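You operate a simulated robot arm through the tools that you are given. There is no shell and no other tool. Be economical: measure what you need, move in short steps, check, and stop when the job is done.

You are at the controls of a simulated robot arm. One attempt, no reset.

## Task
Put the yellow cover on the top of the black counter. Take the blue frame and leave it on the top of the long green table. Fetch the yellow card from the top of the blue counter and set it on the top of the long green table. Switch the tester switch on. Take the black mallet from the top of the green bench and leave it on top of the white lift card. Take the green bottle labelled "wash" from the top of the yellow bench and put it on the blue mat. Press the blow button two times. Close the console door. Do these in any order. Set down upright: green bottle.

It is judged by the outcome, as a careful person would: the job done as asked, and still so three seconds after it is handed in. It fails if anything else is knocked over, pushed out of place, dropped, spilled or broken. Lids that push on must go on centred and level and be pressed home; caps that screw on are set level and turned clockwise until they are tight.

## Robot
A 7-joint arm with a vacuum gripper on a trunk, on a base that drives. Base frame: it is fixed to the floor where the robot stands at the start and does not move with it; the origin is under the middle of the robot, x ahead of it, y to its left, z up; the surface under the hand at the start is at about z = 85. Lengths are in cm, angles in degrees, forces in N, time in s.
Its first joint turns from -149.0 to 149.0 degrees. Places, roughly: black mallet (6x6x18 cm) [-660, -50, 90]; blow button [-640, 300, 80]; blue frame [25, -100, 100]; blue mat [-470, 260, 90]; console door [-410, 610, 40]; green bottle [-600, 200, 100]; tester switch [-210, 170, 80]; top of the black counter [310, 90, 80]; top of the long green table [-120, -140, 80]; white lift card [-525, -375, 75]; yellow card [-25, -50, 75]; yellow cover (5x4x3 cm) [70, -60, 90]. Payload 1.06 kg.
Tool frame: the origin (TCP) lies in the middle of the cups' lips, and z points out of the cups. The gripper has 1 cup of 2.4 cm across, covering 2.4 by 2.4 cm (tool x, y); the bellows give 0.8 cm. With the vacuum on, a cup seals on a smooth face that it is pressed against (1 to 4 N); it does not hold porous or soft things. The pull reaches 23 N.
Orientation is told as [roll, pitch, yaw] about the base's x, y, z axes, in that order, counted from this pose: with the cups facing straight down, the tool's x points along the base's -x, its y along +y and its z along -z.

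## Interface
- The arm moves only by the tool drive_tool. Its argument "plan" is a list of rows, each an object (a shift or turn left out is 0, a gripper value left out holds the last) with "vacuum": the vacuum: 1 switches it on, 0 off; "offset": the shift along the base's x, y, z in cm, a list of three; "dr": the turn, a rotation vector about the base's x, y, z in degrees, a list of three. In form: [{"vacuum": vacuum, "offset": [dx, dy, dz], "dr": [ax, ay, az]}, ...]. A call has 1 to 20 rows; each row is the pose to reach, as a shift and turn from the pose commanded when the call began. Each row takes 0.2 s and may step no farther than 5 cm and 8.6 degrees from the row before; otherwise, or with a gripper value out of range, the whole call is refused. A pose out of reach is approached as far as the arm can. The call stops where the force on the tool passes 40 N (or 10 N more than at its start, if that is more) or the arm is blocked; 0.2 s more then pass. The pull builds up within a second once a cup has sealed. Time passes only in rows, and 0.2 s behind the last, so rows that repeat a pose give it time. It gives the time, the measured TCP pose, the force on the tool (base axes) and the pull of the vacuum at its end, in the units of the frame above (readings bear some noise), with the torque about the TCP (base axes, N m) and any sound that the robot's microphone picked up.
- Cameras (640 x 400 px; columns grow to the right, rows downward): "scene" is now at [-2.35, 8.79, 154.64]; the picture's right is [-0.96, -0.27, 0.00], its down [-0.16, 0.59, -0.79] and it looks along [0.21, -0.76, -0.61] (base axes); focal length 269 px, centre (320, 200). "wrist" rides on the gripper at [7.8, 1.9, -9.6] in the tool frame; the picture's right is [-0.24, 0.97, 0.00], its down [-0.71, -0.17, -0.69] and it looks along [-0.67, -0.16, 0.73] (tool axes); focal length 243 px, centre (320, 200). There is no depth. A picture from a camera that has moved, and an enlarged one, comes with that camera's place and axes in the base frame and with its lens.
- snapshot(camera): a new picture of that camera. It takes no simulated time.
- lift_body(by): slides the trunk up (or, below 0, down) by that many cm; the arm and the scene camera ride with it, the base frame stays. It gives what a move gives, with no picture.
- drive_base(legs): drives the robot by 1 to 6 legs, each [ahead, turn to the left] in cm and degrees, along the robot's own axes; the way and the turn of a leg run together, so that a leg with both is an arc; at most 150 cm and 180 degrees a leg. The arm and the cameras ride along, it lands a little off, and it stops where it bumps. It gives what a move gives.
- aim_head(pan, tilt): turns the head with the scene camera to pan (to the left, within 155 degrees either way) and tilt (down, from -29 to 69), counted from straight ahead of the robot. It gives what a move gives.
- close_up(camera, box): a new picture of the part [left, top, right, bottom] of that camera's present view, enlarged. It takes no simulated time.
- finish_job(): hands the job in; it is judged then, once.

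Go step by step. Nothing tells you exact positions but the pictures and the camera data: compare them with the known pose of the tool, close in by small moves and look again before you grip or let go. The budget is 196 turns and 162 pictures, counting those below and the enlarged ones. Unless the task says otherwise, let go and move clear before handing in.

The tools are called by a JSON object that holds its "api" and its "payload". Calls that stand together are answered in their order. drive_tool: Moves the arm, as the interface text tells. Its arguments: {"type":"object","properties":{"plan":{"type":"array","items":{"type":"object","properties":{"vacuum":{"type":"number"},"offset":{"type":"array","items":{"type":"number"}},"dr":{"type":"array","items":{"type":"number"}}}}}},"required":["plan"]} The other tools are called the same way: lift_body (by) slides the trunk up or down; drive_base (legs) drives the base; aim_head (pan, tilt) turns the head that bears the scene camera; snapshot (camera) takes a picture; close_up (camera, box) takes an enlarged picture of a part of a camera's view; finish_job () hands the job in.

At the start:

```text
clock: 0.0
eef_pos: [26.74, -50.82, 105.02]
tcp_rot: [0.0, 0.1, 0.0]
contact_force: [0.3, 0.1, -1.0]
moment: [0.0, -0.01, 0.0]
pull: 0.0
trunk travel left (down, up): [-60.0, 11.0]
robot x, y, heading: [0.23, -0.23, -0.0]
head pan, tilt: [-74.6, 37.9]
```

scene: 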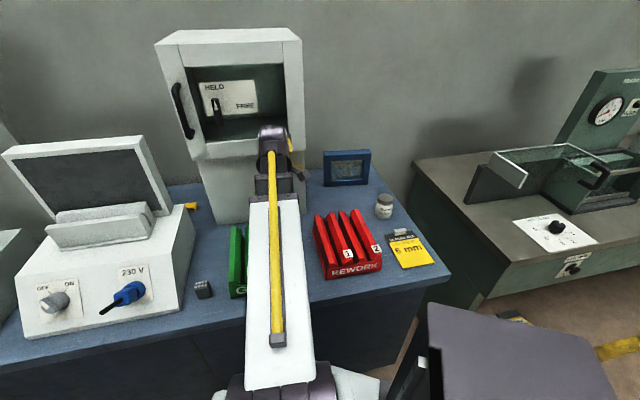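
wrist: 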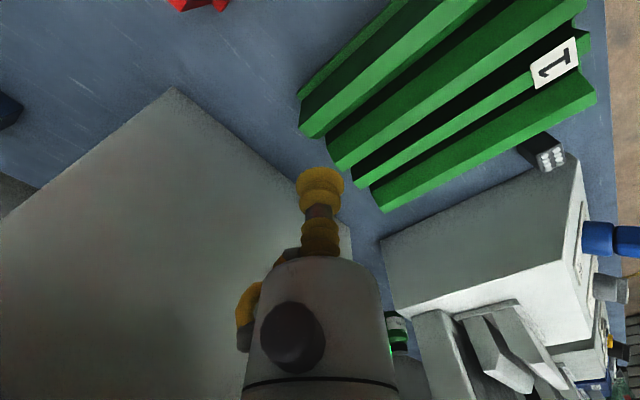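

The blue counter is ahead of the arm with the yellow card and blue frame on the right; I'll look closer at these and look for the yellow cover.

{"api": "close_up", "payload": {"camera": "scene", "box": [300, 130, 460, 290]}}

{"api": "close_up", "payload": {"camera": "scene", "box": [0, 130, 280, 340]}}

{"api": "aim_head", "payload": {"pan": -30, "tilt": 30}}

{"api": "snapshot", "payload": {"camera": "scene"}}

{"api": "aim_head", "payload": {"pan": -135, "tilt": 30}}

{"api": "snapshot", "payload": {"camera": "scene"}}

```text
2.50 times, centred on (380, 210) of scene
camera zoom: at [-2.35, 8.79, 154.64], right [-0.96, -0.27, 0.0], down [-0.16, 0.59, -0.79], along [0.21, -0.76, -0.61], focal length 672 px, centre (170, 175)
```

zoom: 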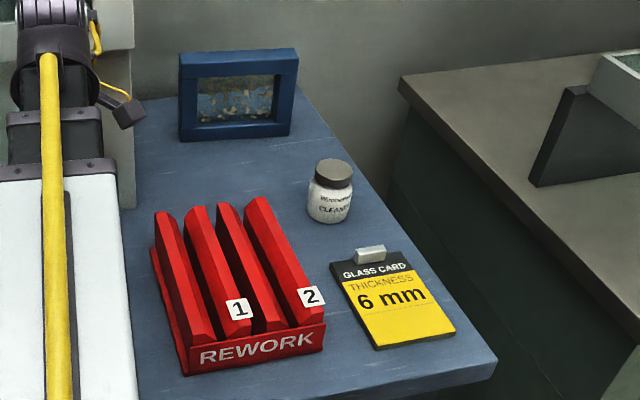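

```text
1.90 times, centred on (140, 235) of scene
camera zoom: at [-2.35, 8.79, 154.64], right [-0.96, -0.27, 0.0], down [-0.16, 0.59, -0.79], along [0.21, -0.76, -0.61], focal length 512 px, centre (663, 133)
```

zoom: 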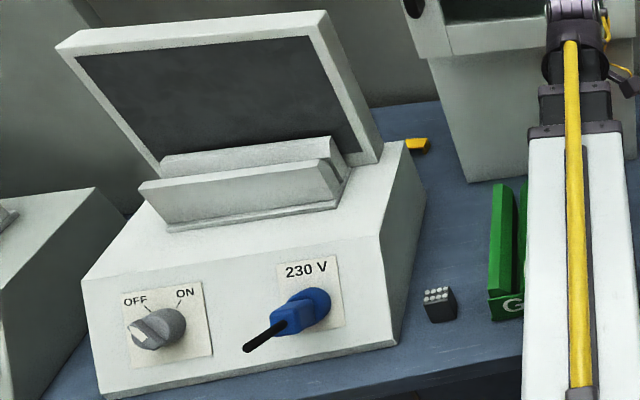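

```text
clock: 1.1
eef_pos: [26.77, -50.83, 105.13]
tcp_rot: [0.0, 0.0, 0.0]
contact_force: [0.3, 0.8, 0.3]
moment: [0.01, 0.0, -0.03]
pull: 0.0
trunk travel left (down, up): [-60.0, 11.0]
robot x, y, heading: [0.16, 0.17, -0.2]
head pan, tilt: [-30.0, 30.0]
```

```text
157 pictures are left
camera scene: at [3.19, 12.59, 155.86], right [-0.5, -0.87, 0.0], down [-0.43, 0.25, -0.87], along [0.75, -0.43, -0.5], focal length 269 px, centre (320, 200)
```

scene: 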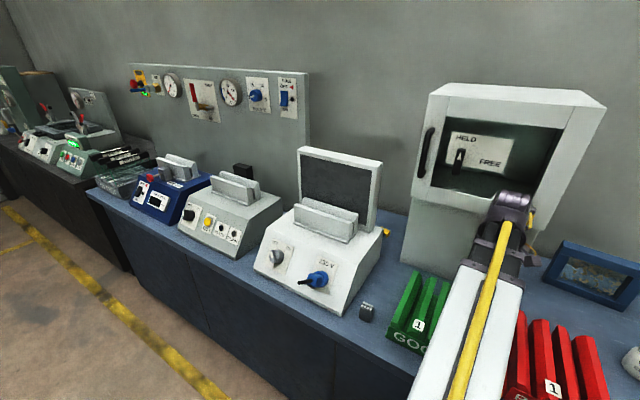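

```text
clock: 2.9
eef_pos: [26.75, -50.82, 105.16]
tcp_rot: [-0.1, 0.0, 0.0]
contact_force: [-0.6, -0.5, -0.4]
moment: [0.02, -0.03, -0.01]
pull: 0.1
trunk travel left (down, up): [-60.0, 11.0]
robot x, y, heading: [0.3, -0.28, 0.0]
head pan, tilt: [-135.0, 30.0]
```

```text
156 pictures are left
camera scene: at [-11.03, 10.72, 155.87], right [-0.71, 0.71, 0.0], down [0.35, 0.35, -0.87], along [-0.61, -0.61, -0.5], focal length 269 px, centre (320, 200)
```

scene: 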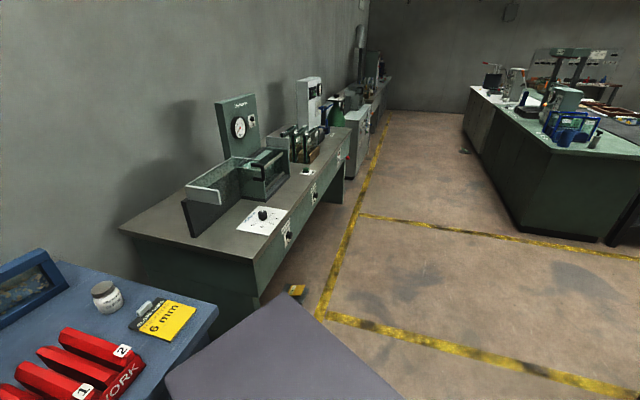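

The walls run about 27° rotated from the base frame; the counter top is at z≈85. I'll look around at the other regions before moving.

{"api": "aim_head", "payload": {"pan": -110, "tilt": 65}}

{"api": "snapshot", "payload": {"camera": "scene"}}

{"api": "aim_head", "payload": {"pan": 0, "tilt": 20}}

{"api": "snapshot", "payload": {"camera": "scene"}}

{"api": "aim_head", "payload": {"pan": 80, "tilt": 20}}

{"api": "snapshot", "payload": {"camera": "scene"}}

{"api": "aim_head", "payload": {"pan": 150, "tilt": 15}}

{"api": "snapshot", "payload": {"camera": "scene"}}

{"api": "aim_head", "payload": {"pan": -155, "tilt": 15}}

{"api": "snapshot", "payload": {"camera": "scene"}}

```text
clock: 4.0
eef_pos: [26.84, -50.8, 105.13]
tcp_rot: [-0.1, 0.0, 0.0]
contact_force: [0.8, 0.2, 0.4]
moment: [-0.03, 0.0, 0.03]
pull: 0.0
trunk travel left (down, up): [-60.0, 11.0]
robot x, y, heading: [0.33, -0.13, 0.1]
head pan, tilt: [-110.0, 65.0]
```

```text
155 pictures are left
camera scene: at [-6.72, 11.41, 151.11], right [-0.94, 0.34, 0.0], down [0.31, 0.85, -0.42], along [-0.14, -0.4, -0.91], focal length 269 px, centre (320, 200)
```

scene: 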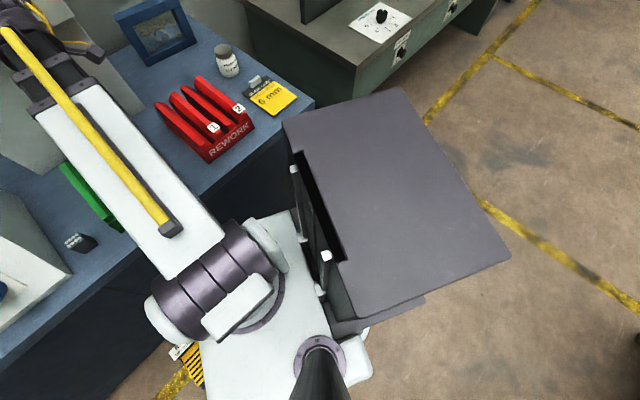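

```text
clock: 5.8
eef_pos: [26.85, -50.78, 105.11]
tcp_rot: [0.0, 0.0, 0.1]
contact_force: [0.2, 0.3, -0.2]
moment: [0.0, 0.01, 0.0]
pull: 0.0
trunk travel left (down, up): [-60.0, 11.0]
robot x, y, heading: [-0.06, -0.12, 0.0]
head pan, tilt: [0.0, 20.0]
```

```text
154 pictures are left
camera scene: at [4.67, 17.11, 157.47], right [0.0, -1.0, 0.0], down [-0.34, 0.0, -0.94], along [0.94, 0.0, -0.34], focal length 269 px, centre (320, 200)
```

scene: 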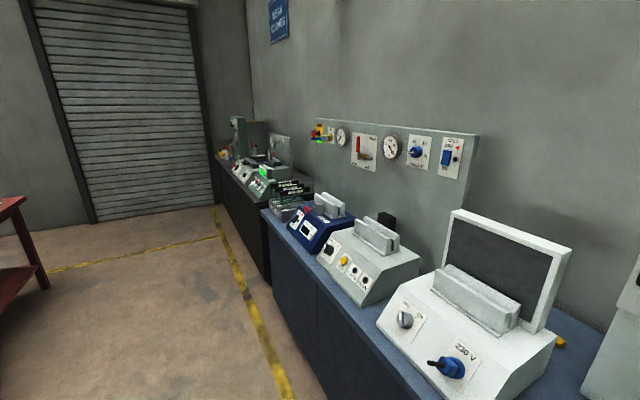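

```text
clock: 7.4
eef_pos: [26.77, -50.73, 105.16]
tcp_rot: [0.1, 0.0, 0.0]
contact_force: [0.0, 0.7, 0.3]
moment: [-0.04, 0.0, -0.01]
pull: 0.0
trunk travel left (down, up): [-60.0, 11.0]
robot x, y, heading: [0.1, -0.03, -0.0]
head pan, tilt: [80.0, 20.0]
```

```text
153 pictures are left
camera scene: at [-3.02, 26.29, 157.47], right [0.98, -0.17, 0.0], down [-0.06, -0.34, -0.94], along [0.16, 0.93, -0.34], focal length 269 px, centre (320, 200)
```

scene: 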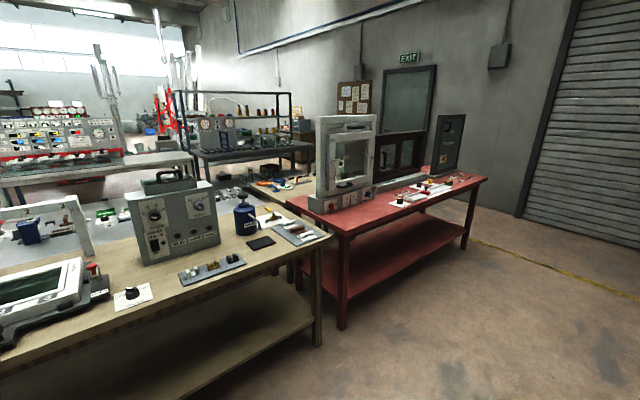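

```text
clock: 8.8
eef_pos: [26.85, -50.67, 105.06]
tcp_rot: [0.1, -0.1, 0.0]
contact_force: [1.0, 0.5, 0.6]
moment: [0.0, 0.04, 0.0]
pull: 0.0
trunk travel left (down, up): [-60.0, 11.0]
robot x, y, heading: [0.29, -0.27, 0.1]
head pan, tilt: [150.0, 15.0]
```

```text
152 pictures are left
camera scene: at [-12.73, 21.79, 158.29], right [0.5, 0.87, 0.0], down [0.22, -0.13, -0.97], along [-0.84, 0.48, -0.26], focal length 269 px, centre (320, 200)
```

scene: 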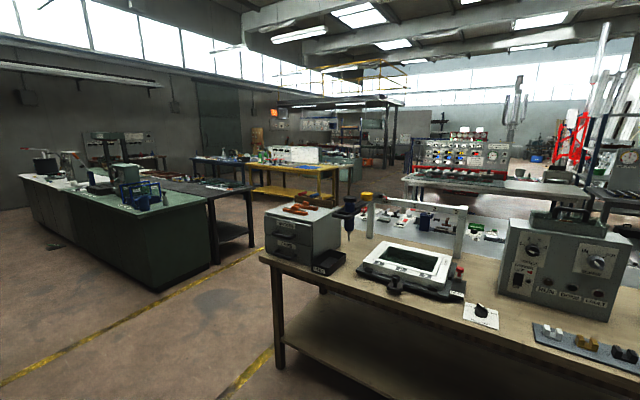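

```text
clock: 12.9
eef_pos: [26.83, -50.66, 105.08]
tcp_rot: [0.0, 0.0, 0.1]
contact_force: [0.7, -0.7, -0.1]
moment: [0.0, 0.0, 0.0]
pull: 0.0
trunk travel left (down, up): [-60.0, 11.0]
robot x, y, heading: [-0.07, 0.11, -0.0]
head pan, tilt: [-154.7, 15.0]
```

```text
151 pictures are left
camera scene: at [-13.08, 13.12, 158.29], right [-0.43, 0.9, 0.0], down [0.23, 0.11, -0.97], along [-0.87, -0.41, -0.26], focal length 269 px, centre (320, 200)
```

scene: 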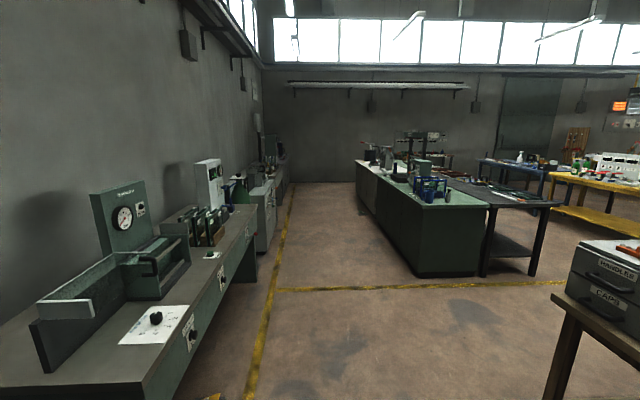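

The purple slab looks like the robot's own rear deck; the card sits at about (-14.5,-58,86). I'll move the tool above it and look with the wrist camera.

{"api": "drive_tool", "payload": {"plan": [{"offset": [-4.6, -0.5, 0]}, {"offset": [-9.2, -2, 0]}, {"offset": [-13.8, -4, 0]}, {"offset": [-18.4, -6, 0]}, {"offset": [-23, -7.5, 0]}, {"offset": [-27.6, -8, 0]}, {"offset": [-32.2, -8, 0]}, {"offset": [-36.8, -8, 0]}, {"offset": [-41.3, -7.5, 0]}, {"offset": [-41.3, -7.5, -4]}, {"offset": [-41.3, -7.5, -4]}]}}

{"api": "snapshot", "payload": {"camera": "wrist"}}

{"api": "aim_head", "payload": {"pan": -85, "tilt": 45}}

{"api": "snapshot", "payload": {"camera": "scene"}}

```text
refused: row 3 steps farther than a row can; nothing moved
```

```text
150 pictures are left
camera wrist: at [18.96, -48.92, 114.73], right [0.24, 0.97, 0.0], down [0.71, -0.17, 0.69], along [0.67, -0.16, -0.73], focal length 243 px, centre (320, 200)
```

wrist: 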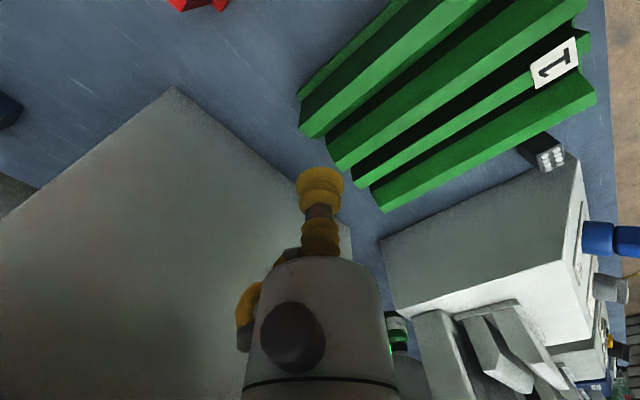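

```text
clock: 14.3
eef_pos: [26.78, -50.73, 104.98]
tcp_rot: [0.0, 0.0, 0.0]
contact_force: [0.1, 0.0, -0.6]
moment: [0.01, 0.02, 0.01]
pull: 0.1
trunk travel left (down, up): [-60.0, 11.0]
robot x, y, heading: [-0.26, -0.15, 0.3]
head pan, tilt: [-85.0, 45.0]
```

```text
149 pictures are left
camera scene: at [-3.94, 9.01, 153.61], right [-1.0, -0.09, 0.0], down [-0.06, 0.7, -0.71], along [0.06, -0.7, -0.71], focal length 269 px, centre (320, 200)
```

scene: 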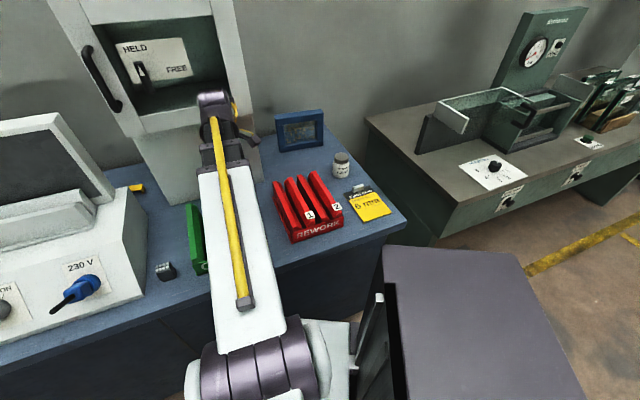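

Card centre again works out at about (-15.5,-57). I'll move there in smaller rows.

{"api": "drive_tool", "payload": {"plan": [{"offset": [-4.5, -0.5, 0]}, {"offset": [-9, -2, 0]}, {"offset": [-13.3, -4, 0]}, {"offset": [-17.6, -6, 0]}, {"offset": [-22, -7.3, 0]}, {"offset": [-26.5, -8, 0]}, {"offset": [-31, -8, 0]}, {"offset": [-35.5, -8, 0]}, {"offset": [-40, -7.5, 0]}, {"offset": [-42, -7, -4]}, {"offset": [-42, -7, -4]}]}}

{"api": "snapshot", "payload": {"camera": "wrist"}}

{"api": "snapshot", "payload": {"camera": "scene"}}

```text
clock: 16.7
eef_pos: [-15.29, -57.83, 101.11]
tcp_rot: [0.0, -0.1, 0.1]
contact_force: [-0.1, -0.6, -0.2]
moment: [0.02, 0.01, 0.02]
pull: 0.0
trunk travel left (down, up): [-60.0, 11.0]
robot x, y, heading: [-0.19, -0.2, 0.1]
head pan, tilt: [-85.0, 45.0]
```

```text
148 pictures are left
camera wrist: at [-23.15, -55.87, 110.71], right [0.24, 0.97, 0.0], down [0.71, -0.17, 0.69], along [0.67, -0.16, -0.73], focal length 243 px, centre (320, 200)
```

wrist: 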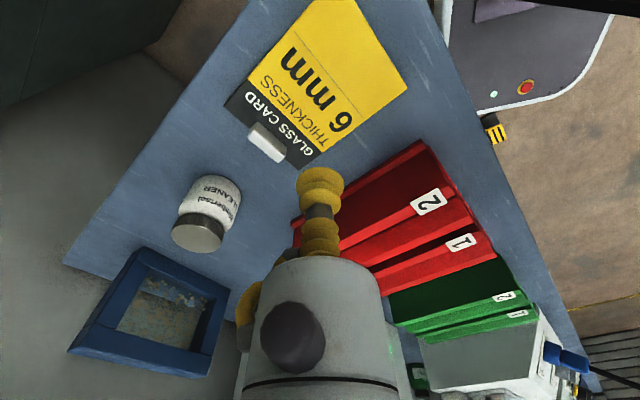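

```text
147 pictures are left
camera scene: at [-3.95, 9.0, 153.61], right [-1.0, -0.09, 0.0], down [-0.06, 0.7, -0.71], along [0.06, -0.7, -0.71], focal length 269 px, centre (320, 200)
```

scene: 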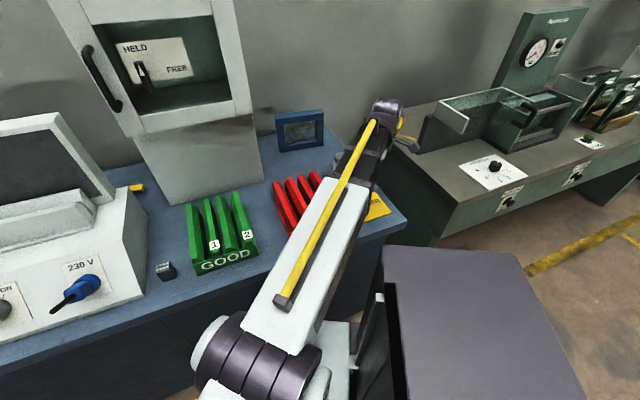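

The tool is straight above the card's balance point. I descend with the vacuum on, in small steps near contact.

{"api": "drive_tool", "payload": {"plan": [{"vacuum": 1, "offset": [0, 0, -4.5]}, {"offset": [0, 0, -9]}, {"offset": [0, 0, -12.5]}, {"offset": [0, 0, -13.5]}, {"offset": [0, 0, -14]}, {"offset": [0, 0, -14.3]}, {"offset": [0, 0, -14.3]}]}}

```text
clock: 18.3
eef_pos: [-15.15, -57.82, 86.86]
tcp_rot: [0.1, 0.0, 0.0]
contact_force: [-0.9, 0.8, -0.7]
moment: [0.01, -0.02, 0.02]
pull: 0.0
trunk travel left (down, up): [-60.0, 11.0]
robot x, y, heading: [-0.2, -0.2, 0.1]
head pan, tilt: [-85.0, 45.0]
```

{"api": "drive_tool", "payload": {"plan": [{"offset": [0, 0, -0.3]}, {"offset": [0, 0, -0.6]}, {"offset": [0, 0, -0.6]}]}}

{"api": "snapshot", "payload": {"camera": "wrist"}}

```text
clock: 19.1
eef_pos: [-15.19, -57.7, 86.17]
tcp_rot: [0.0, -0.1, 0.0]
contact_force: [0.4, 0.5, -0.6]
moment: [0.03, 0.03, 0.01]
pull: 23.3
trunk travel left (down, up): [-60.0, 11.0]
robot x, y, heading: [0.48, -0.27, -0.2]
head pan, tilt: [-85.0, 45.0]
```

```text
146 pictures are left
camera wrist: at [-23.02, -55.91, 95.83], right [0.24, 0.97, 0.0], down [0.71, -0.17, 0.69], along [0.67, -0.16, -0.73], focal length 243 px, centre (320, 200)
```

wrist: 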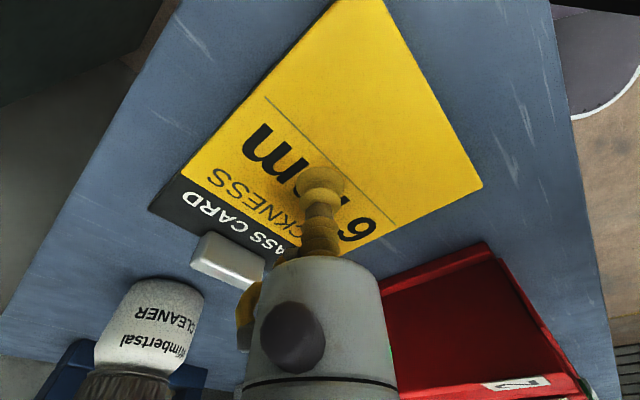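

Sealed with full pull. I'll lift and move the card toward the green table, then look.

{"api": "drive_tool", "payload": {"plan": [{"offset": [0, 0, 3]}, {"offset": [0, 0, 7.5]}, {"offset": [0, 0, 12]}, {"offset": [0, 0, 16.5]}, {"offset": [0, 0, 20]}, {"offset": [-4, -2, 20]}, {"offset": [-8, -4, 20]}, {"offset": [-12, -6, 20]}, {"offset": [-16, -8, 20]}, {"offset": [-20, -10, 20]}, {"offset": [-24, -12, 20]}, {"offset": [-28, -14, 20]}, {"offset": [-28, -14, 20]}]}}

{"api": "snapshot", "payload": {"camera": "wrist"}}

{"api": "aim_head", "payload": {"pan": -115, "tilt": 35}}

{"api": "snapshot", "payload": {"camera": "scene"}}

```text
clock: 21.9
eef_pos: [-43.22, -71.83, 106.25]
tcp_rot: [0.0, 0.1, 0.1]
contact_force: [2.7, 0.8, -1.5]
moment: [0.04, -0.03, 0.07]
pull: 22.8
trunk travel left (down, up): [-60.0, 11.0]
robot x, y, heading: [0.04, -0.01, 0.0]
head pan, tilt: [-85.0, 45.0]
```

```text
145 pictures are left
camera wrist: at [-51.02, -70.0, 115.85], right [0.23, 0.97, 0.0], down [0.71, -0.17, 0.69], along [0.67, -0.16, -0.73], focal length 243 px, centre (320, 200)
```

wrist: 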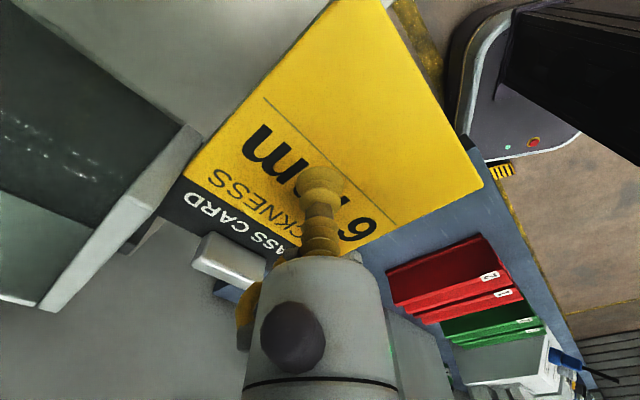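

```text
clock: 22.9
eef_pos: [-43.35, -71.83, 106.14]
tcp_rot: [0.0, 0.0, 0.1]
contact_force: [2.5, 1.8, -0.7]
moment: [0.01, 0.0, 0.08]
pull: 22.6
trunk travel left (down, up): [-60.0, 11.0]
robot x, y, heading: [0.05, -0.24, -0.2]
head pan, tilt: [-115.0, 35.0]
```

```text
144 pictures are left
camera scene: at [-8.34, 9.15, 155.08], right [-0.91, 0.42, 0.0], down [0.24, 0.52, -0.82], along [-0.35, -0.74, -0.57], focal length 269 px, centre (320, 200)
```

scene: 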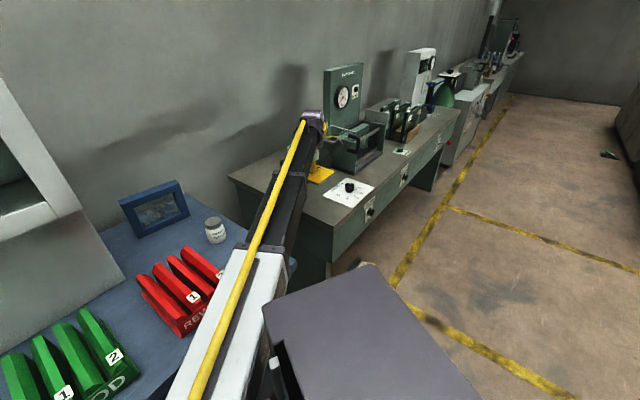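

The machine's tray on the green table is close to the card's corner and there is a small sideways force. I'll back off and check the force.

{"api": "drive_tool", "payload": {"plan": [{"offset": [1, 2, 1]}, {"offset": [2, 4, 4]}, {"offset": [3, 5, 8]}, {"offset": [3, 5, 8]}, {"offset": [3, 5, 8]}]}}

{"api": "snapshot", "payload": {"camera": "wrist"}}

{"api": "close_up", "payload": {"camera": "scene", "box": [220, 60, 460, 280]}}

```text
clock: 24.1
eef_pos: [-40.24, -66.75, 114.3]
tcp_rot: [0.0, 0.0, 0.0]
contact_force: [1.7, 0.8, -0.6]
moment: [0.0, 0.01, 0.01]
pull: 22.5
trunk travel left (down, up): [-60.0, 11.0]
robot x, y, heading: [-0.07, -0.19, 0.2]
head pan, tilt: [-115.0, 35.0]
```

```text
143 pictures are left
camera wrist: at [-48.05, -64.86, 123.89], right [0.24, 0.97, 0.0], down [0.71, -0.17, 0.69], along [0.67, -0.16, -0.73], focal length 243 px, centre (320, 200)
```

wrist: 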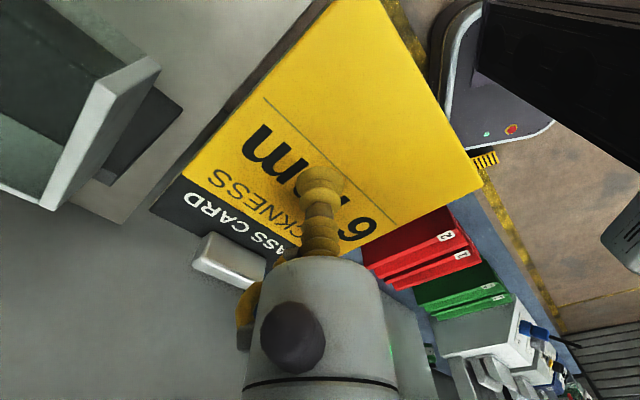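

```text
1.82 times, centred on (340, 170) of scene
camera zoom: at [-8.38, 9.13, 155.09], right [-0.91, 0.42, 0.0], down [0.24, 0.52, -0.82], along [-0.35, -0.74, -0.57], focal length 488 px, centre (284, 254)
```

zoom: 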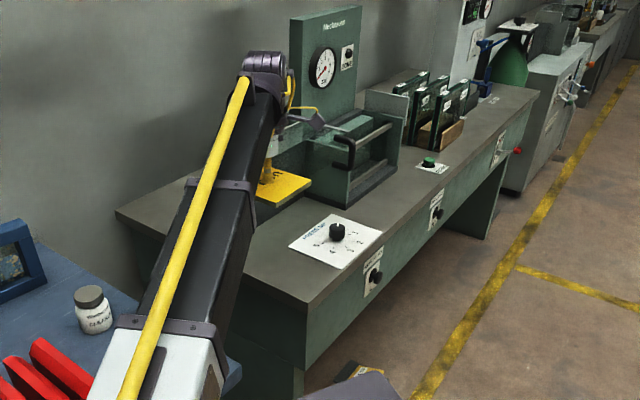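

By triangulation the green table top is at about z=85, with its front-left corner near (-47,-62) and a tray rim at (-45.5,-79, 103). I'll hover the card over the free front-left corner and look.

{"api": "drive_tool", "payload": {"plan": [{"offset": [-4, -1.5, -2]}, {"offset": [-8, -3.5, -4]}, {"offset": [-11, -5.3, -7]}, {"offset": [-11.2, -5.5, -11]}, {"offset": [-11.2, -5.5, -15]}, {"offset": [-11.2, -5.5, -19]}, {"offset": [-11.2, -5.5, -19]}]}}

{"api": "snapshot", "payload": {"camera": "wrist"}}

{"api": "aim_head", "payload": {"pan": -130, "tilt": 40}}

{"api": "close_up", "payload": {"camera": "scene", "box": [120, 60, 440, 300]}}

```text
clock: 25.7
eef_pos: [-50.27, -73.36, 95.68]
tcp_rot: [-0.2, 0.1, 1.0]
contact_force: [0.2, -0.3, -0.1]
moment: [0.03, 0.03, 0.01]
pull: 0.1
trunk travel left (down, up): [-60.0, 11.0]
robot x, y, heading: [-0.09, -0.2, 0.1]
head pan, tilt: [-115.0, 35.0]
```

```text
141 pictures are left
camera wrist: at [-58.13, -71.53, 105.15], right [0.22, 0.98, 0.0], down [0.71, -0.16, 0.68], along [0.67, -0.15, -0.73], focal length 243 px, centre (320, 200)
```

wrist: 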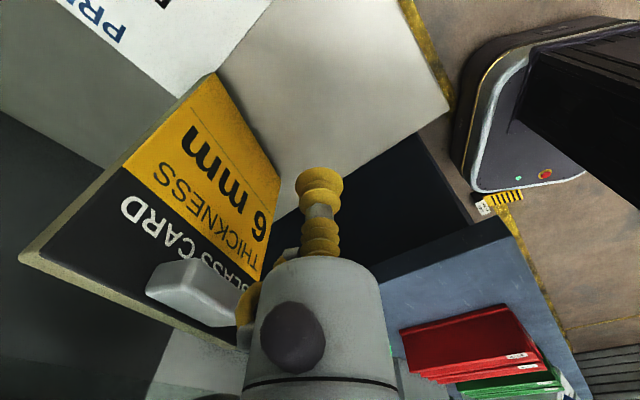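

```text
clock: 26.4
eef_pos: [-50.28, -73.25, 95.25]
tcp_rot: [0.1, 0.0, 0.9]
contact_force: [0.4, -0.3, 0.0]
moment: [0.02, -0.01, 0.02]
pull: 0.0
trunk travel left (down, up): [-60.0, 11.0]
robot x, y, heading: [0.04, -0.22, -0.3]
head pan, tilt: [-130.0, 40.0]
```

```text
1.67 times, centred on (280, 180) of scene
camera zoom: at [-10.11, 10.6, 154.29], right [-0.77, 0.64, 0.0], down [0.41, 0.49, -0.77], along [-0.49, -0.59, -0.64], focal length 448 px, centre (387, 233)
```

zoom: 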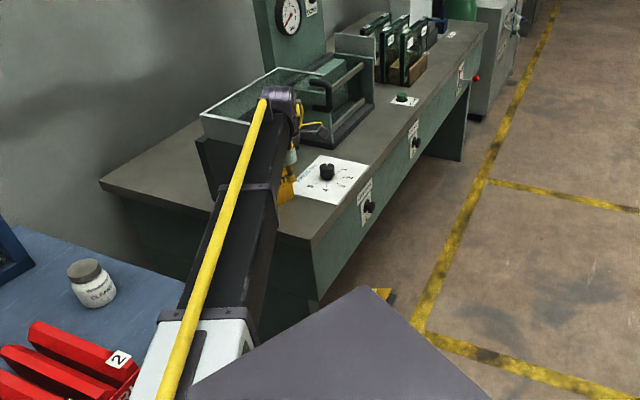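

The card came off the cup: it caught the tray and is now leaning on it, on the table. I'll pull the tool away and look.

{"api": "drive_tool", "payload": {"plan": [{"vacuum": 0, "offset": [0, 2, 3]}, {"offset": [0, 4, 7]}, {"offset": [0, 5, 11.5]}, {"offset": [2, 7, 15]}, {"offset": [6, 9, 17]}, {"offset": [10, 10, 19]}, {"offset": [14.5, 10, 19]}, {"offset": [19, 10, 19]}, {"offset": [23.5, 9, 19]}, {"offset": [28, 7, 19]}, {"offset": [32.5, 5, 19]}, {"offset": [37, 3, 19]}]}}

{"api": "close_up", "payload": {"camera": "scene", "box": [120, 60, 360, 240]}}

{"api": "snapshot", "payload": {"camera": "wrist"}}

```text
clock: 29.1
eef_pos: [-14.28, -69.46, 114.18]
tcp_rot: [0.1, 0.1, 0.0]
contact_force: [0.1, -0.6, -0.1]
moment: [0.02, 0.02, -0.01]
pull: 0.0
trunk travel left (down, up): [-60.0, 11.0]
robot x, y, heading: [0.1, -0.15, 0.0]
head pan, tilt: [-130.0, 40.0]
```

```text
2.22 times, centred on (240, 150) of scene
camera zoom: at [-10.11, 10.59, 154.33], right [-0.77, 0.64, 0.0], down [0.41, 0.49, -0.77], along [-0.49, -0.59, -0.64], focal length 597 px, centre (498, 311)
```

zoom: 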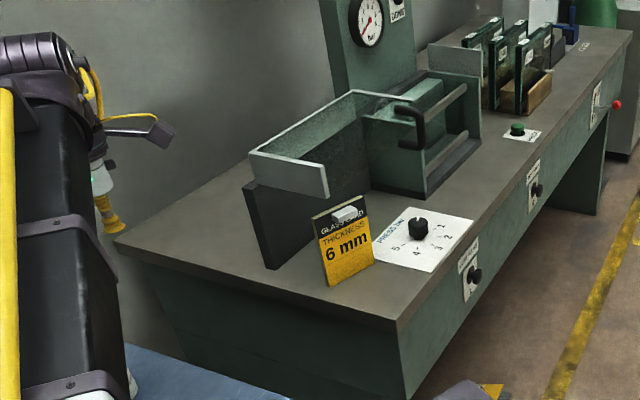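

```text
138 pictures are left
camera wrist: at [-22.07, -67.56, 123.81], right [0.24, 0.97, 0.0], down [0.71, -0.17, 0.69], along [0.67, -0.16, -0.73], focal length 243 px, centre (320, 200)
```

wrist: 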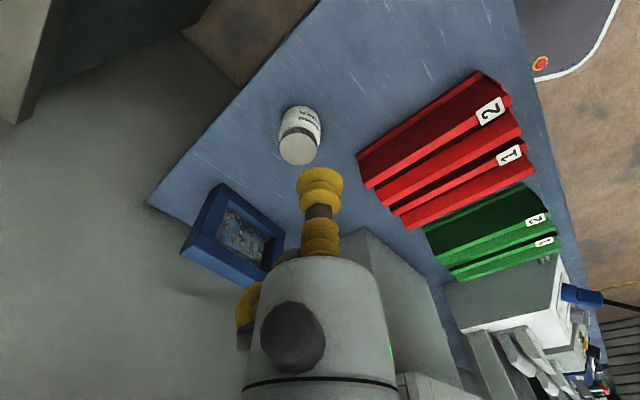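

The card is standing on the table leaning against the tray stand. I'll tilt the tool to its face, re-grip it, pull it out and lay it flat in the corner. First I rotate the tool and approach.

{"api": "drive_tool", "payload": {"plan": [{"offset": [-3, 0, 0], "dr": [-8, -1.44, 0]}, {"offset": [-6, 0.5, 0], "dr": [-16, -2.9, 0]}, {"offset": [-9, 1, 0], "dr": [-24, -4.3, 0]}, {"offset": [-12, 1.5, 0], "dr": [-32, -5.8, 0]}, {"offset": [-15, 2, 0], "dr": [-40, -7.2, 0]}, {"offset": [-18, 2.5, 0], "dr": [-48, -8.7, 0]}, {"offset": [-21, 3, 0], "dr": [-56, -10.1, 0]}, {"offset": [-25, 3.5, 0], "dr": [-64, -11.6, 0]}, {"offset": [-29, 3.5, 0], "dr": [-72, -13, 0]}, {"offset": [-33, 3.5, -2], "dr": [-72, -13, 0]}, {"offset": [-36, 2, -5], "dr": [-72, -13, 0]}, {"offset": [-36, 1, -9], "dr": [-72, -13, 0]}, {"offset": [-36, 1, -9], "dr": [-72, -13, 0]}]}}

{"api": "snapshot", "payload": {"camera": "wrist"}}

{"api": "snapshot", "payload": {"camera": "scene"}}

```text
clock: 31.0
eef_pos: [-30.42, -72.69, 114.89]
tcp_rot: [-70.9, -8.9, 16.6]
contact_force: [0.3, 0.5, -0.5]
moment: [0.01, 0.04, 0.0]
pull: 0.1
trunk travel left (down, up): [-60.0, 11.0]
robot x, y, heading: [-0.01, 0.36, 0.1]
head pan, tilt: [-130.0, 40.0]
stopped in row 9: the arm was blocked; the commanded pose is now the measured one
```

```text
137 pictures are left
camera wrist: at [-40.75, -65.75, 115.16], right [0.27, 0.41, -0.87], down [0.44, 0.75, 0.49], along [0.85, -0.52, 0.02], focal length 243 px, centre (320, 200)
```

wrist: 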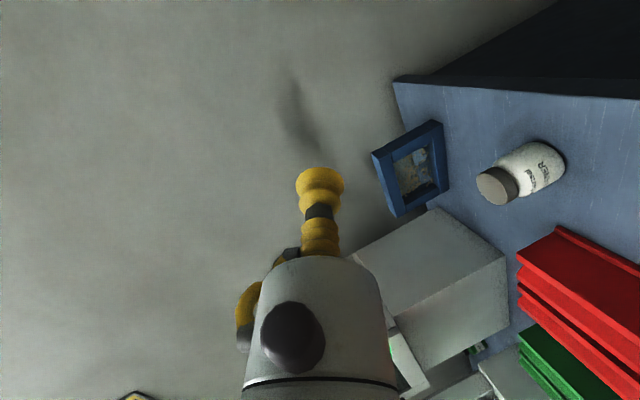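

```text
136 pictures are left
camera scene: at [-10.07, 10.62, 153.93], right [-0.77, 0.64, 0.0], down [0.41, 0.49, -0.77], along [-0.49, -0.59, -0.64], focal length 269 px, centre (320, 200)
```

scene: 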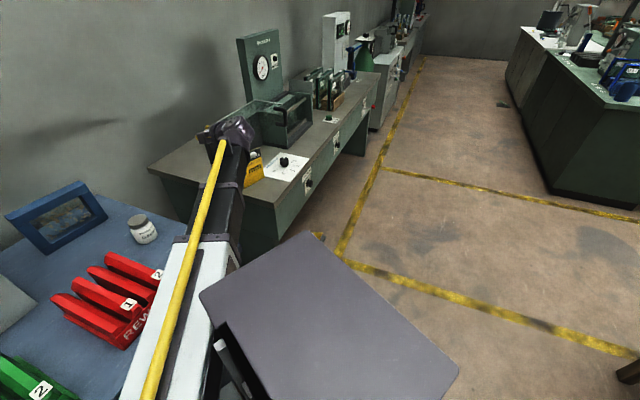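

The wrist ran into a limit partway but the tilt is nearly right. I'll move outward toward the card and trim the yaw by −9°.

{"api": "drive_tool", "payload": {"plan": [{"offset": [-4, 0.5, 0], "dr": [0, 0, -2]}, {"offset": [-8, 1, 0], "dr": [0, 0, -4]}, {"offset": [-12, 1.5, 0], "dr": [0, 0, -6]}, {"offset": [-16, 2, -1], "dr": [0, 0, -8]}, {"offset": [-19, 2, -4], "dr": [0, 0, -9]}, {"offset": [-20, 2, -8], "dr": [0, 0, -9]}, {"offset": [-20, 2, -12], "dr": [0, 0, -9]}, {"offset": [-20, 2, -12], "dr": [0, 0, -9]}]}}

{"api": "snapshot", "payload": {"camera": "wrist"}}

{"api": "close_up", "payload": {"camera": "scene", "box": [120, 60, 360, 240]}}

```text
clock: 32.1
eef_pos: [-34.03, -77.73, 115.46]
tcp_rot: [-71.4, -8.6, 18.1]
contact_force: [-0.1, -0.2, 0.0]
moment: [-0.01, -0.03, -0.05]
pull: 0.1
trunk travel left (down, up): [-60.0, 11.0]
robot x, y, heading: [0.1, -0.11, 0.1]
head pan, tilt: [-130.0, 40.0]
stopped in row 5: the arm was blocked; the commanded pose is now the measured one
```

```text
135 pictures are left
camera wrist: at [-44.56, -71.13, 115.49], right [0.26, 0.41, -0.87], down [0.43, 0.76, 0.48], along [0.87, -0.5, 0.02], focal length 243 px, centre (320, 200)
```

wrist: 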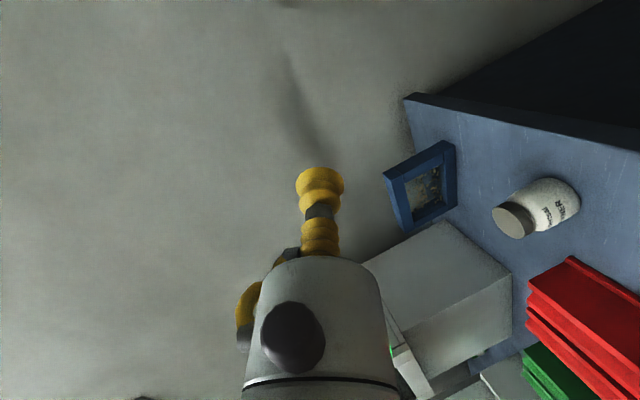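

```text
2.22 times, centred on (240, 150) of scene
camera zoom: at [-10.06, 10.61, 154.41], right [-0.77, 0.64, 0.0], down [0.41, 0.49, -0.77], along [-0.49, -0.59, -0.64], focal length 597 px, centre (498, 311)
```

zoom: 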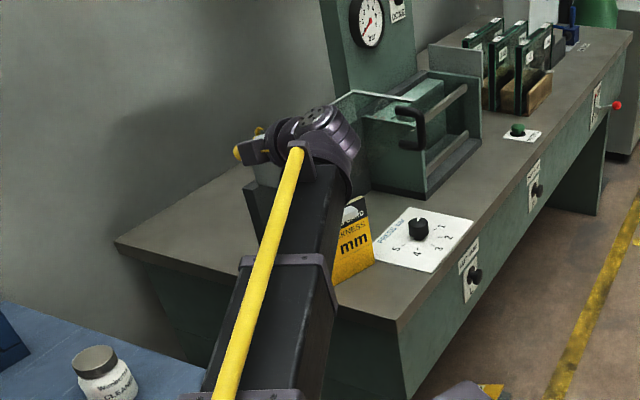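

The tilted tool is off-plane from the arm's azimuth here, so a wrist limit blocks it. I'll return to vertical, tuck the arm and drive back about 60 cm so that I face the card squarely.

{"api": "drive_tool", "payload": {"plan": [{"offset": [3, 2, 0.5], "dr": [7.7, 1.97, -0.98]}, {"offset": [6, 4, 0.5], "dr": [15.4, 3.9, -1.96]}, {"offset": [9, 6, 0.5], "dr": [23.1, 5.9, -2.9]}, {"offset": [12, 8, 0.5], "dr": [30.8, 7.9, -3.9]}, {"offset": [15, 10, 0.5], "dr": [38.5, 9.8, -4.9]}, {"offset": [18, 12, 0.5], "dr": [46.2, 11.8, -5.9]}, {"offset": [21, 14, 0.5], "dr": [53.9, 13.8, -6.8]}, {"offset": [24, 16, 0.5], "dr": [61.6, 15.7, -7.8]}, {"offset": [27, 17, 0.5], "dr": [69.4, 17.7, -8.8]}, {"offset": [30, 19, 0.5], "dr": [69.4, 17.7, -8.8]}, {"offset": [33, 21, 0.5], "dr": [69.4, 17.7, -8.8]}]}}

```text
clock: 34.5
eef_pos: [-1.7, -56.54, 115.54]
tcp_rot: [0.5, -1.1, 0.3]
contact_force: [-0.4, 0.3, 1.1]
moment: [-0.02, 0.0, -0.01]
pull: 0.0
trunk travel left (down, up): [-60.0, 11.0]
robot x, y, heading: [-0.09, -0.07, -0.0]
head pan, tilt: [-130.0, 40.0]
```

{"api": "drive_base", "payload": {"legs": [[-60, 0]]}}

{"api": "aim_head", "payload": {"pan": -80, "tilt": 40}}

{"api": "snapshot", "payload": {"camera": "scene"}}

```text
clock: 37.9
eef_pos: [-62.31, -56.57, 115.5]
tcp_rot: [0.3, -1.2, 0.3]
contact_force: [-0.4, 0.0, -0.1]
moment: [0.01, -0.03, 0.03]
pull: 0.1
trunk travel left (down, up): [-60.0, 11.0]
robot x, y, heading: [-60.26, -0.01, 0.1]
head pan, tilt: [-130.0, 40.0]
```

```text
clock: 39.1
eef_pos: [-62.25, -56.71, 115.48]
tcp_rot: [0.4, -1.2, 0.4]
contact_force: [-0.1, 0.8, -0.9]
moment: [-0.01, -0.01, -0.01]
pull: 0.0
trunk travel left (down, up): [-60.0, 11.0]
robot x, y, heading: [-60.57, -0.26, 0.2]
head pan, tilt: [-80.0, 40.0]
```

```text
133 pictures are left
camera scene: at [-63.82, 8.72, 154.33], right [-0.98, -0.17, 0.0], down [-0.11, 0.63, -0.77], along [0.13, -0.75, -0.64], focal length 269 px, centre (320, 200)
```

scene: 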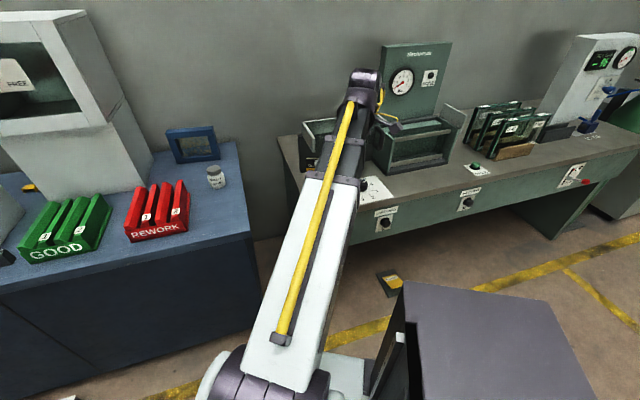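

I need more standoff for a horizontal tool, so I'll shuffle the base to about (-65,10) with heading −35°.

{"api": "drive_base", "payload": {"legs": [[10, 0], [0, -35], [-18, 0]]}}

{"api": "aim_head", "payload": {"pan": -55, "tilt": 40}}

{"api": "snapshot", "payload": {"camera": "scene"}}

```text
clock: 43.0
eef_pos: [-98.97, -35.31, 115.47]
tcp_rot: [0.2, -1.2, -34.6]
contact_force: [-0.3, 0.2, 0.2]
moment: [-0.03, -0.02, 0.0]
pull: 0.1
trunk travel left (down, up): [-60.0, 11.0]
robot x, y, heading: [-65.63, 9.86, -34.4]
head pan, tilt: [-80.0, 40.0]
```

```text
clock: 43.9
eef_pos: [-99.03, -35.28, 115.57]
tcp_rot: [0.3, -1.3, -34.5]
contact_force: [-0.5, 0.7, 0.7]
moment: [-0.02, -0.01, 0.01]
pull: 0.0
trunk travel left (down, up): [-60.0, 11.0]
robot x, y, heading: [-65.23, 9.91, -34.9]
head pan, tilt: [-55.0, 40.0]
```

```text
132 pictures are left
camera scene: at [-59.48, 18.38, 154.33], right [-1.0, 0.0, 0.0], down [0.0, 0.64, -0.77], along [0.0, -0.77, -0.64], focal length 269 px, centre (320, 200)
```

scene: 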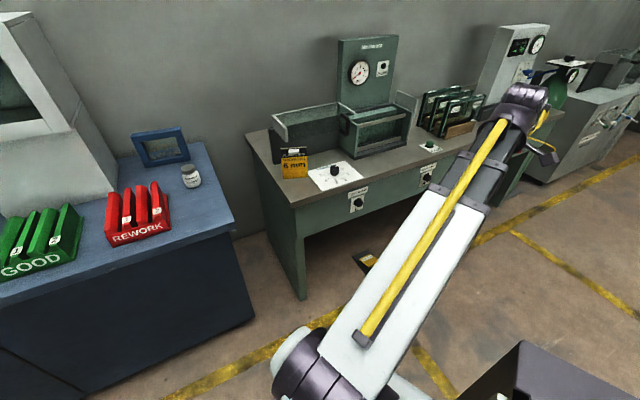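

{"api": "close_up", "payload": {"camera": "scene", "box": [230, 90, 390, 210]}}

```text
3.33 times, centred on (310, 150) of scene
camera zoom: at [-59.48, 18.38, 154.33], right [-1.0, 0.0, 0.0], down [0.0, 0.64, -0.77], along [0.0, -0.77, -0.64], focal length 895 px, centre (353, 367)
```

zoom: 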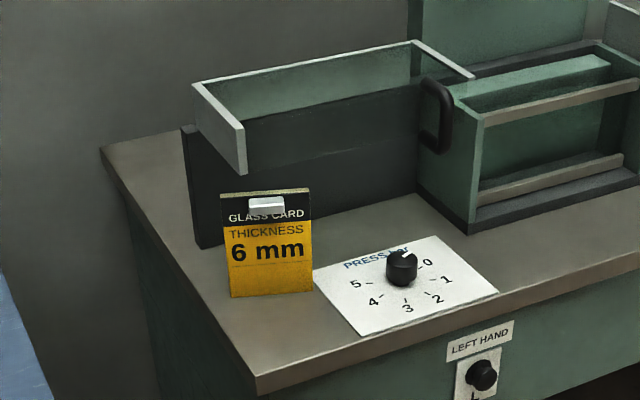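

Card centre (-48.4,-82.1,91.8), leaning back 14°, normal toward +y. I'll bring the tool round in front of it with the tool still vertical.

{"api": "drive_tool", "payload": {"plan": [{"offset": [3.8, -2.5, 0], "dr": [0, 0, 2.3]}, {"offset": [7.6, -5, 0], "dr": [0, 0, 4.6]}, {"offset": [11.4, -7.5, 0], "dr": [0, 0, 6.9]}, {"offset": [15.2, -10, 0], "dr": [0, 0, 9.2]}, {"offset": [19, -12.5, 0], "dr": [0, 0, 11.5]}, {"offset": [22.8, -15, 0], "dr": [0, 0, 13.8]}, {"offset": [26.6, -17.5, 0], "dr": [0, 0, 16.1]}, {"offset": [30.4, -20, 0], "dr": [0, 0, 18.4]}, {"offset": [34.2, -22.5, 0], "dr": [0, 0, 20.7]}, {"offset": [38, -25, 0], "dr": [0, 0, 23]}, {"offset": [41.8, -27.5, 0], "dr": [0, 0, 25.3]}, {"offset": [45.6, -30, 0], "dr": [0, 0, 27.6]}, {"offset": [49, -32.5, 0], "dr": [0, 0, 30]}]}}

{"api": "drive_tool", "payload": {"plan": [{"offset": [0, 0, 0], "dr": [-7.51, -1.18, 0]}, {"offset": [0, 0, 0], "dr": [-15, -2.4, 0]}, {"offset": [0, 0, 0], "dr": [-22.5, -3.5, 0]}, {"offset": [0, 0, 0], "dr": [-30, -4.7, 0]}, {"offset": [0, 0, 0], "dr": [-37.5, -5.9, 0]}, {"offset": [0, 0, 0], "dr": [-45, -7.1, 0]}, {"offset": [0, 0, 0], "dr": [-52.5, -8.2, 0]}, {"offset": [0, 0, 0], "dr": [-60, -9.4, 0]}, {"offset": [0, 0, 0], "dr": [-67.5, -10.6, 0]}, {"offset": [0, 0, 0], "dr": [-75, -11.8, 0]}, {"offset": [0, 0, 0], "dr": [-75, -11.8, 0]}]}}

{"api": "snapshot", "payload": {"camera": "scene"}}

{"api": "snapshot", "payload": {"camera": "wrist"}}

```text
clock: 46.7
eef_pos: [-49.91, -67.83, 115.53]
tcp_rot: [0.3, -1.3, -4.5]
contact_force: [-0.1, -0.3, 1.7]
moment: [0.02, 0.03, -0.03]
pull: 0.0
trunk travel left (down, up): [-60.0, 11.0]
robot x, y, heading: [-65.07, 10.13, -34.8]
head pan, tilt: [-55.0, 40.0]
```

```text
clock: 49.1
eef_pos: [-49.98, -67.72, 115.57]
tcp_rot: [-75.5, -13.3, 6.9]
contact_force: [-0.4, 0.2, -0.3]
moment: [0.04, 0.05, 0.01]
pull: 0.1
trunk travel left (down, up): [-60.0, 11.0]
robot x, y, heading: [-64.89, 10.15, -35.0]
head pan, tilt: [-55.0, 40.0]
```

```text
130 pictures are left
camera scene: at [-59.46, 18.38, 154.33], right [-1.0, 0.0, 0.0], down [0.0, 0.64, -0.77], along [0.0, -0.77, -0.64], focal length 269 px, centre (320, 200)
```

scene: 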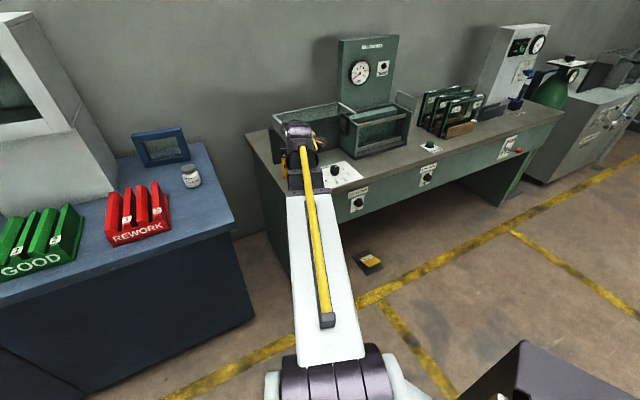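

```text
129 pictures are left
camera wrist: at [-58.81, -59.05, 114.3], right [0.41, 0.29, -0.86], down [0.53, 0.69, 0.49], along [0.74, -0.66, 0.13], focal length 243 px, centre (320, 200)
```

wrist: 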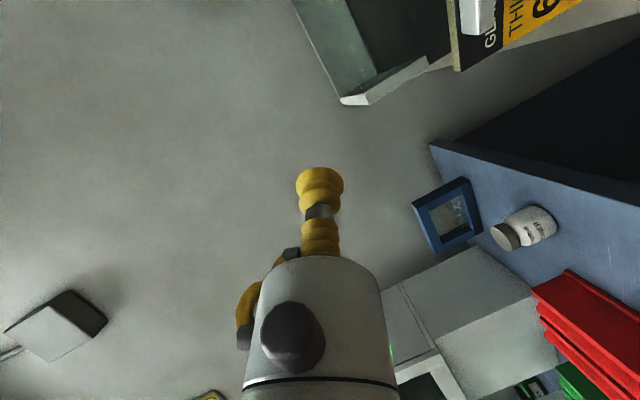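

The tool is now facing the card squarely. I'll descend to about 10 cm in front of it.

{"api": "drive_tool", "payload": {"plan": [{"offset": [0, 0, -4.5]}, {"offset": [0, 0, -9]}, {"offset": [0, -1, -13.4]}, {"offset": [0, -2, -17.5]}, {"offset": [0, -3, -21]}, {"offset": [0, -3, -21]}]}}

{"api": "snapshot", "payload": {"camera": "wrist"}}

{"api": "close_up", "payload": {"camera": "scene", "box": [230, 90, 390, 210]}}

```text
clock: 50.5
eef_pos: [-49.96, -70.82, 94.45]
tcp_rot: [-75.5, -13.4, 6.7]
contact_force: [-0.1, 0.0, 0.0]
moment: [-0.01, 0.01, 0.01]
pull: 0.1
trunk travel left (down, up): [-60.0, 11.0]
robot x, y, heading: [-65.38, 10.23, -34.8]
head pan, tilt: [-55.0, 40.0]
```

```text
128 pictures are left
camera wrist: at [-58.76, -62.14, 93.27], right [0.41, 0.29, -0.86], down [0.53, 0.69, 0.49], along [0.74, -0.66, 0.13], focal length 243 px, centre (320, 200)
```

wrist: 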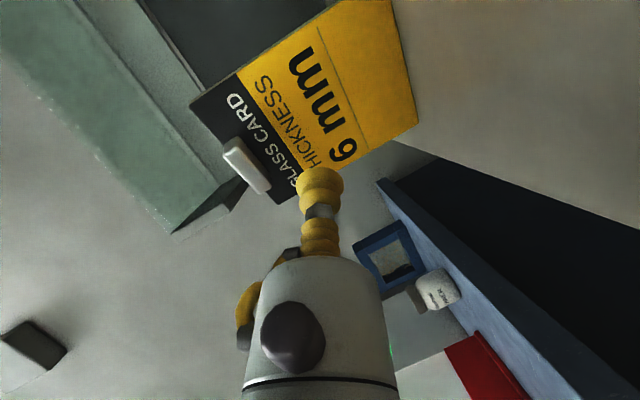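

```text
3.33 times, centred on (310, 150) of scene
camera zoom: at [-59.46, 18.36, 154.33], right [-1.0, 0.0, 0.0], down [0.0, 0.64, -0.77], along [0.0, -0.77, -0.64], focal length 895 px, centre (353, 367)
```

zoom: 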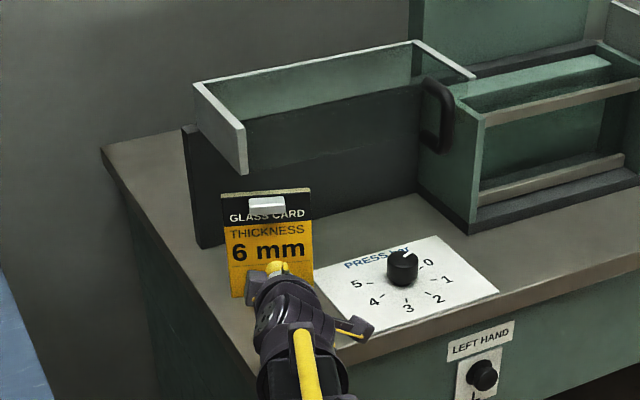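

{"api": "drive_tool", "payload": {"plan": [{"vacuum": 1, "offset": [0.7, -3.83, -0.97]}, {"offset": [1.3, -7.66, -1.9]}, {"offset": [1.6, -9.6, -2.4]}, {"offset": [1.7, -10.1, -2.55]}, {"offset": [1.75, -10.4, -2.6]}, {"offset": [1.75, -10.4, -2.6]}]}}

```text
clock: 51.9
eef_pos: [-48.26, -81.23, 92.03]
tcp_rot: [-75.6, -13.3, 6.8]
contact_force: [0.4, -0.1, 0.8]
moment: [0.0, -0.01, -0.03]
pull: 0.0
trunk travel left (down, up): [-60.0, 11.0]
robot x, y, heading: [-65.62, 10.08, -35.0]
head pan, tilt: [-55.0, 40.0]
```

{"api": "drive_tool", "payload": {"plan": [{"offset": [0.05, -0.3, -0.08]}, {"offset": [0.1, -0.6, -0.15]}, {"offset": [0.1, -0.6, -0.15]}]}}

{"api": "snapshot", "payload": {"camera": "wrist"}}

```text
clock: 52.7
eef_pos: [-48.1, -81.79, 91.79]
tcp_rot: [-75.5, -13.3, 6.7]
contact_force: [0.3, -0.2, -0.8]
moment: [0.01, 0.0, 0.02]
pull: 0.1
trunk travel left (down, up): [-60.0, 11.0]
robot x, y, heading: [-65.2, 9.81, -34.8]
head pan, tilt: [-55.0, 40.0]
```

```text
126 pictures are left
camera wrist: at [-56.96, -73.06, 90.59], right [0.41, 0.29, -0.86], down [0.53, 0.69, 0.49], along [0.74, -0.66, 0.13], focal length 243 px, centre (320, 200)
```

wrist: 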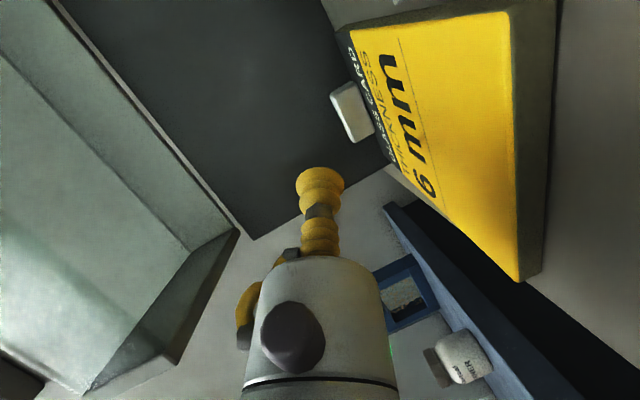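

{"api": "close_up", "payload": {"camera": "scene", "box": [230, 90, 390, 210]}}

```text
3.33 times, centred on (310, 150) of scene
camera zoom: at [-59.46, 18.38, 154.33], right [-1.0, 0.0, 0.0], down [0.0, 0.64, -0.77], along [0.0, -0.77, -0.64], focal length 895 px, centre (353, 367)
```

zoom: 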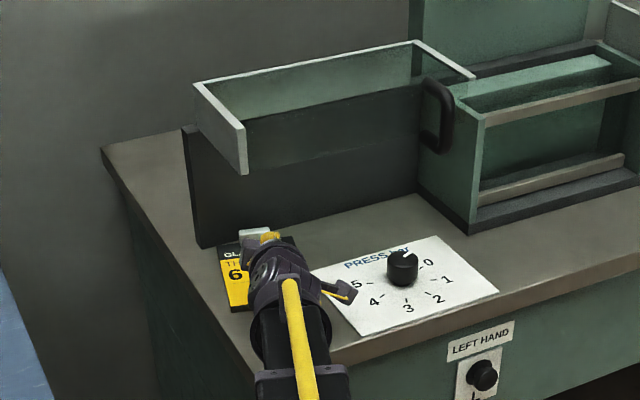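

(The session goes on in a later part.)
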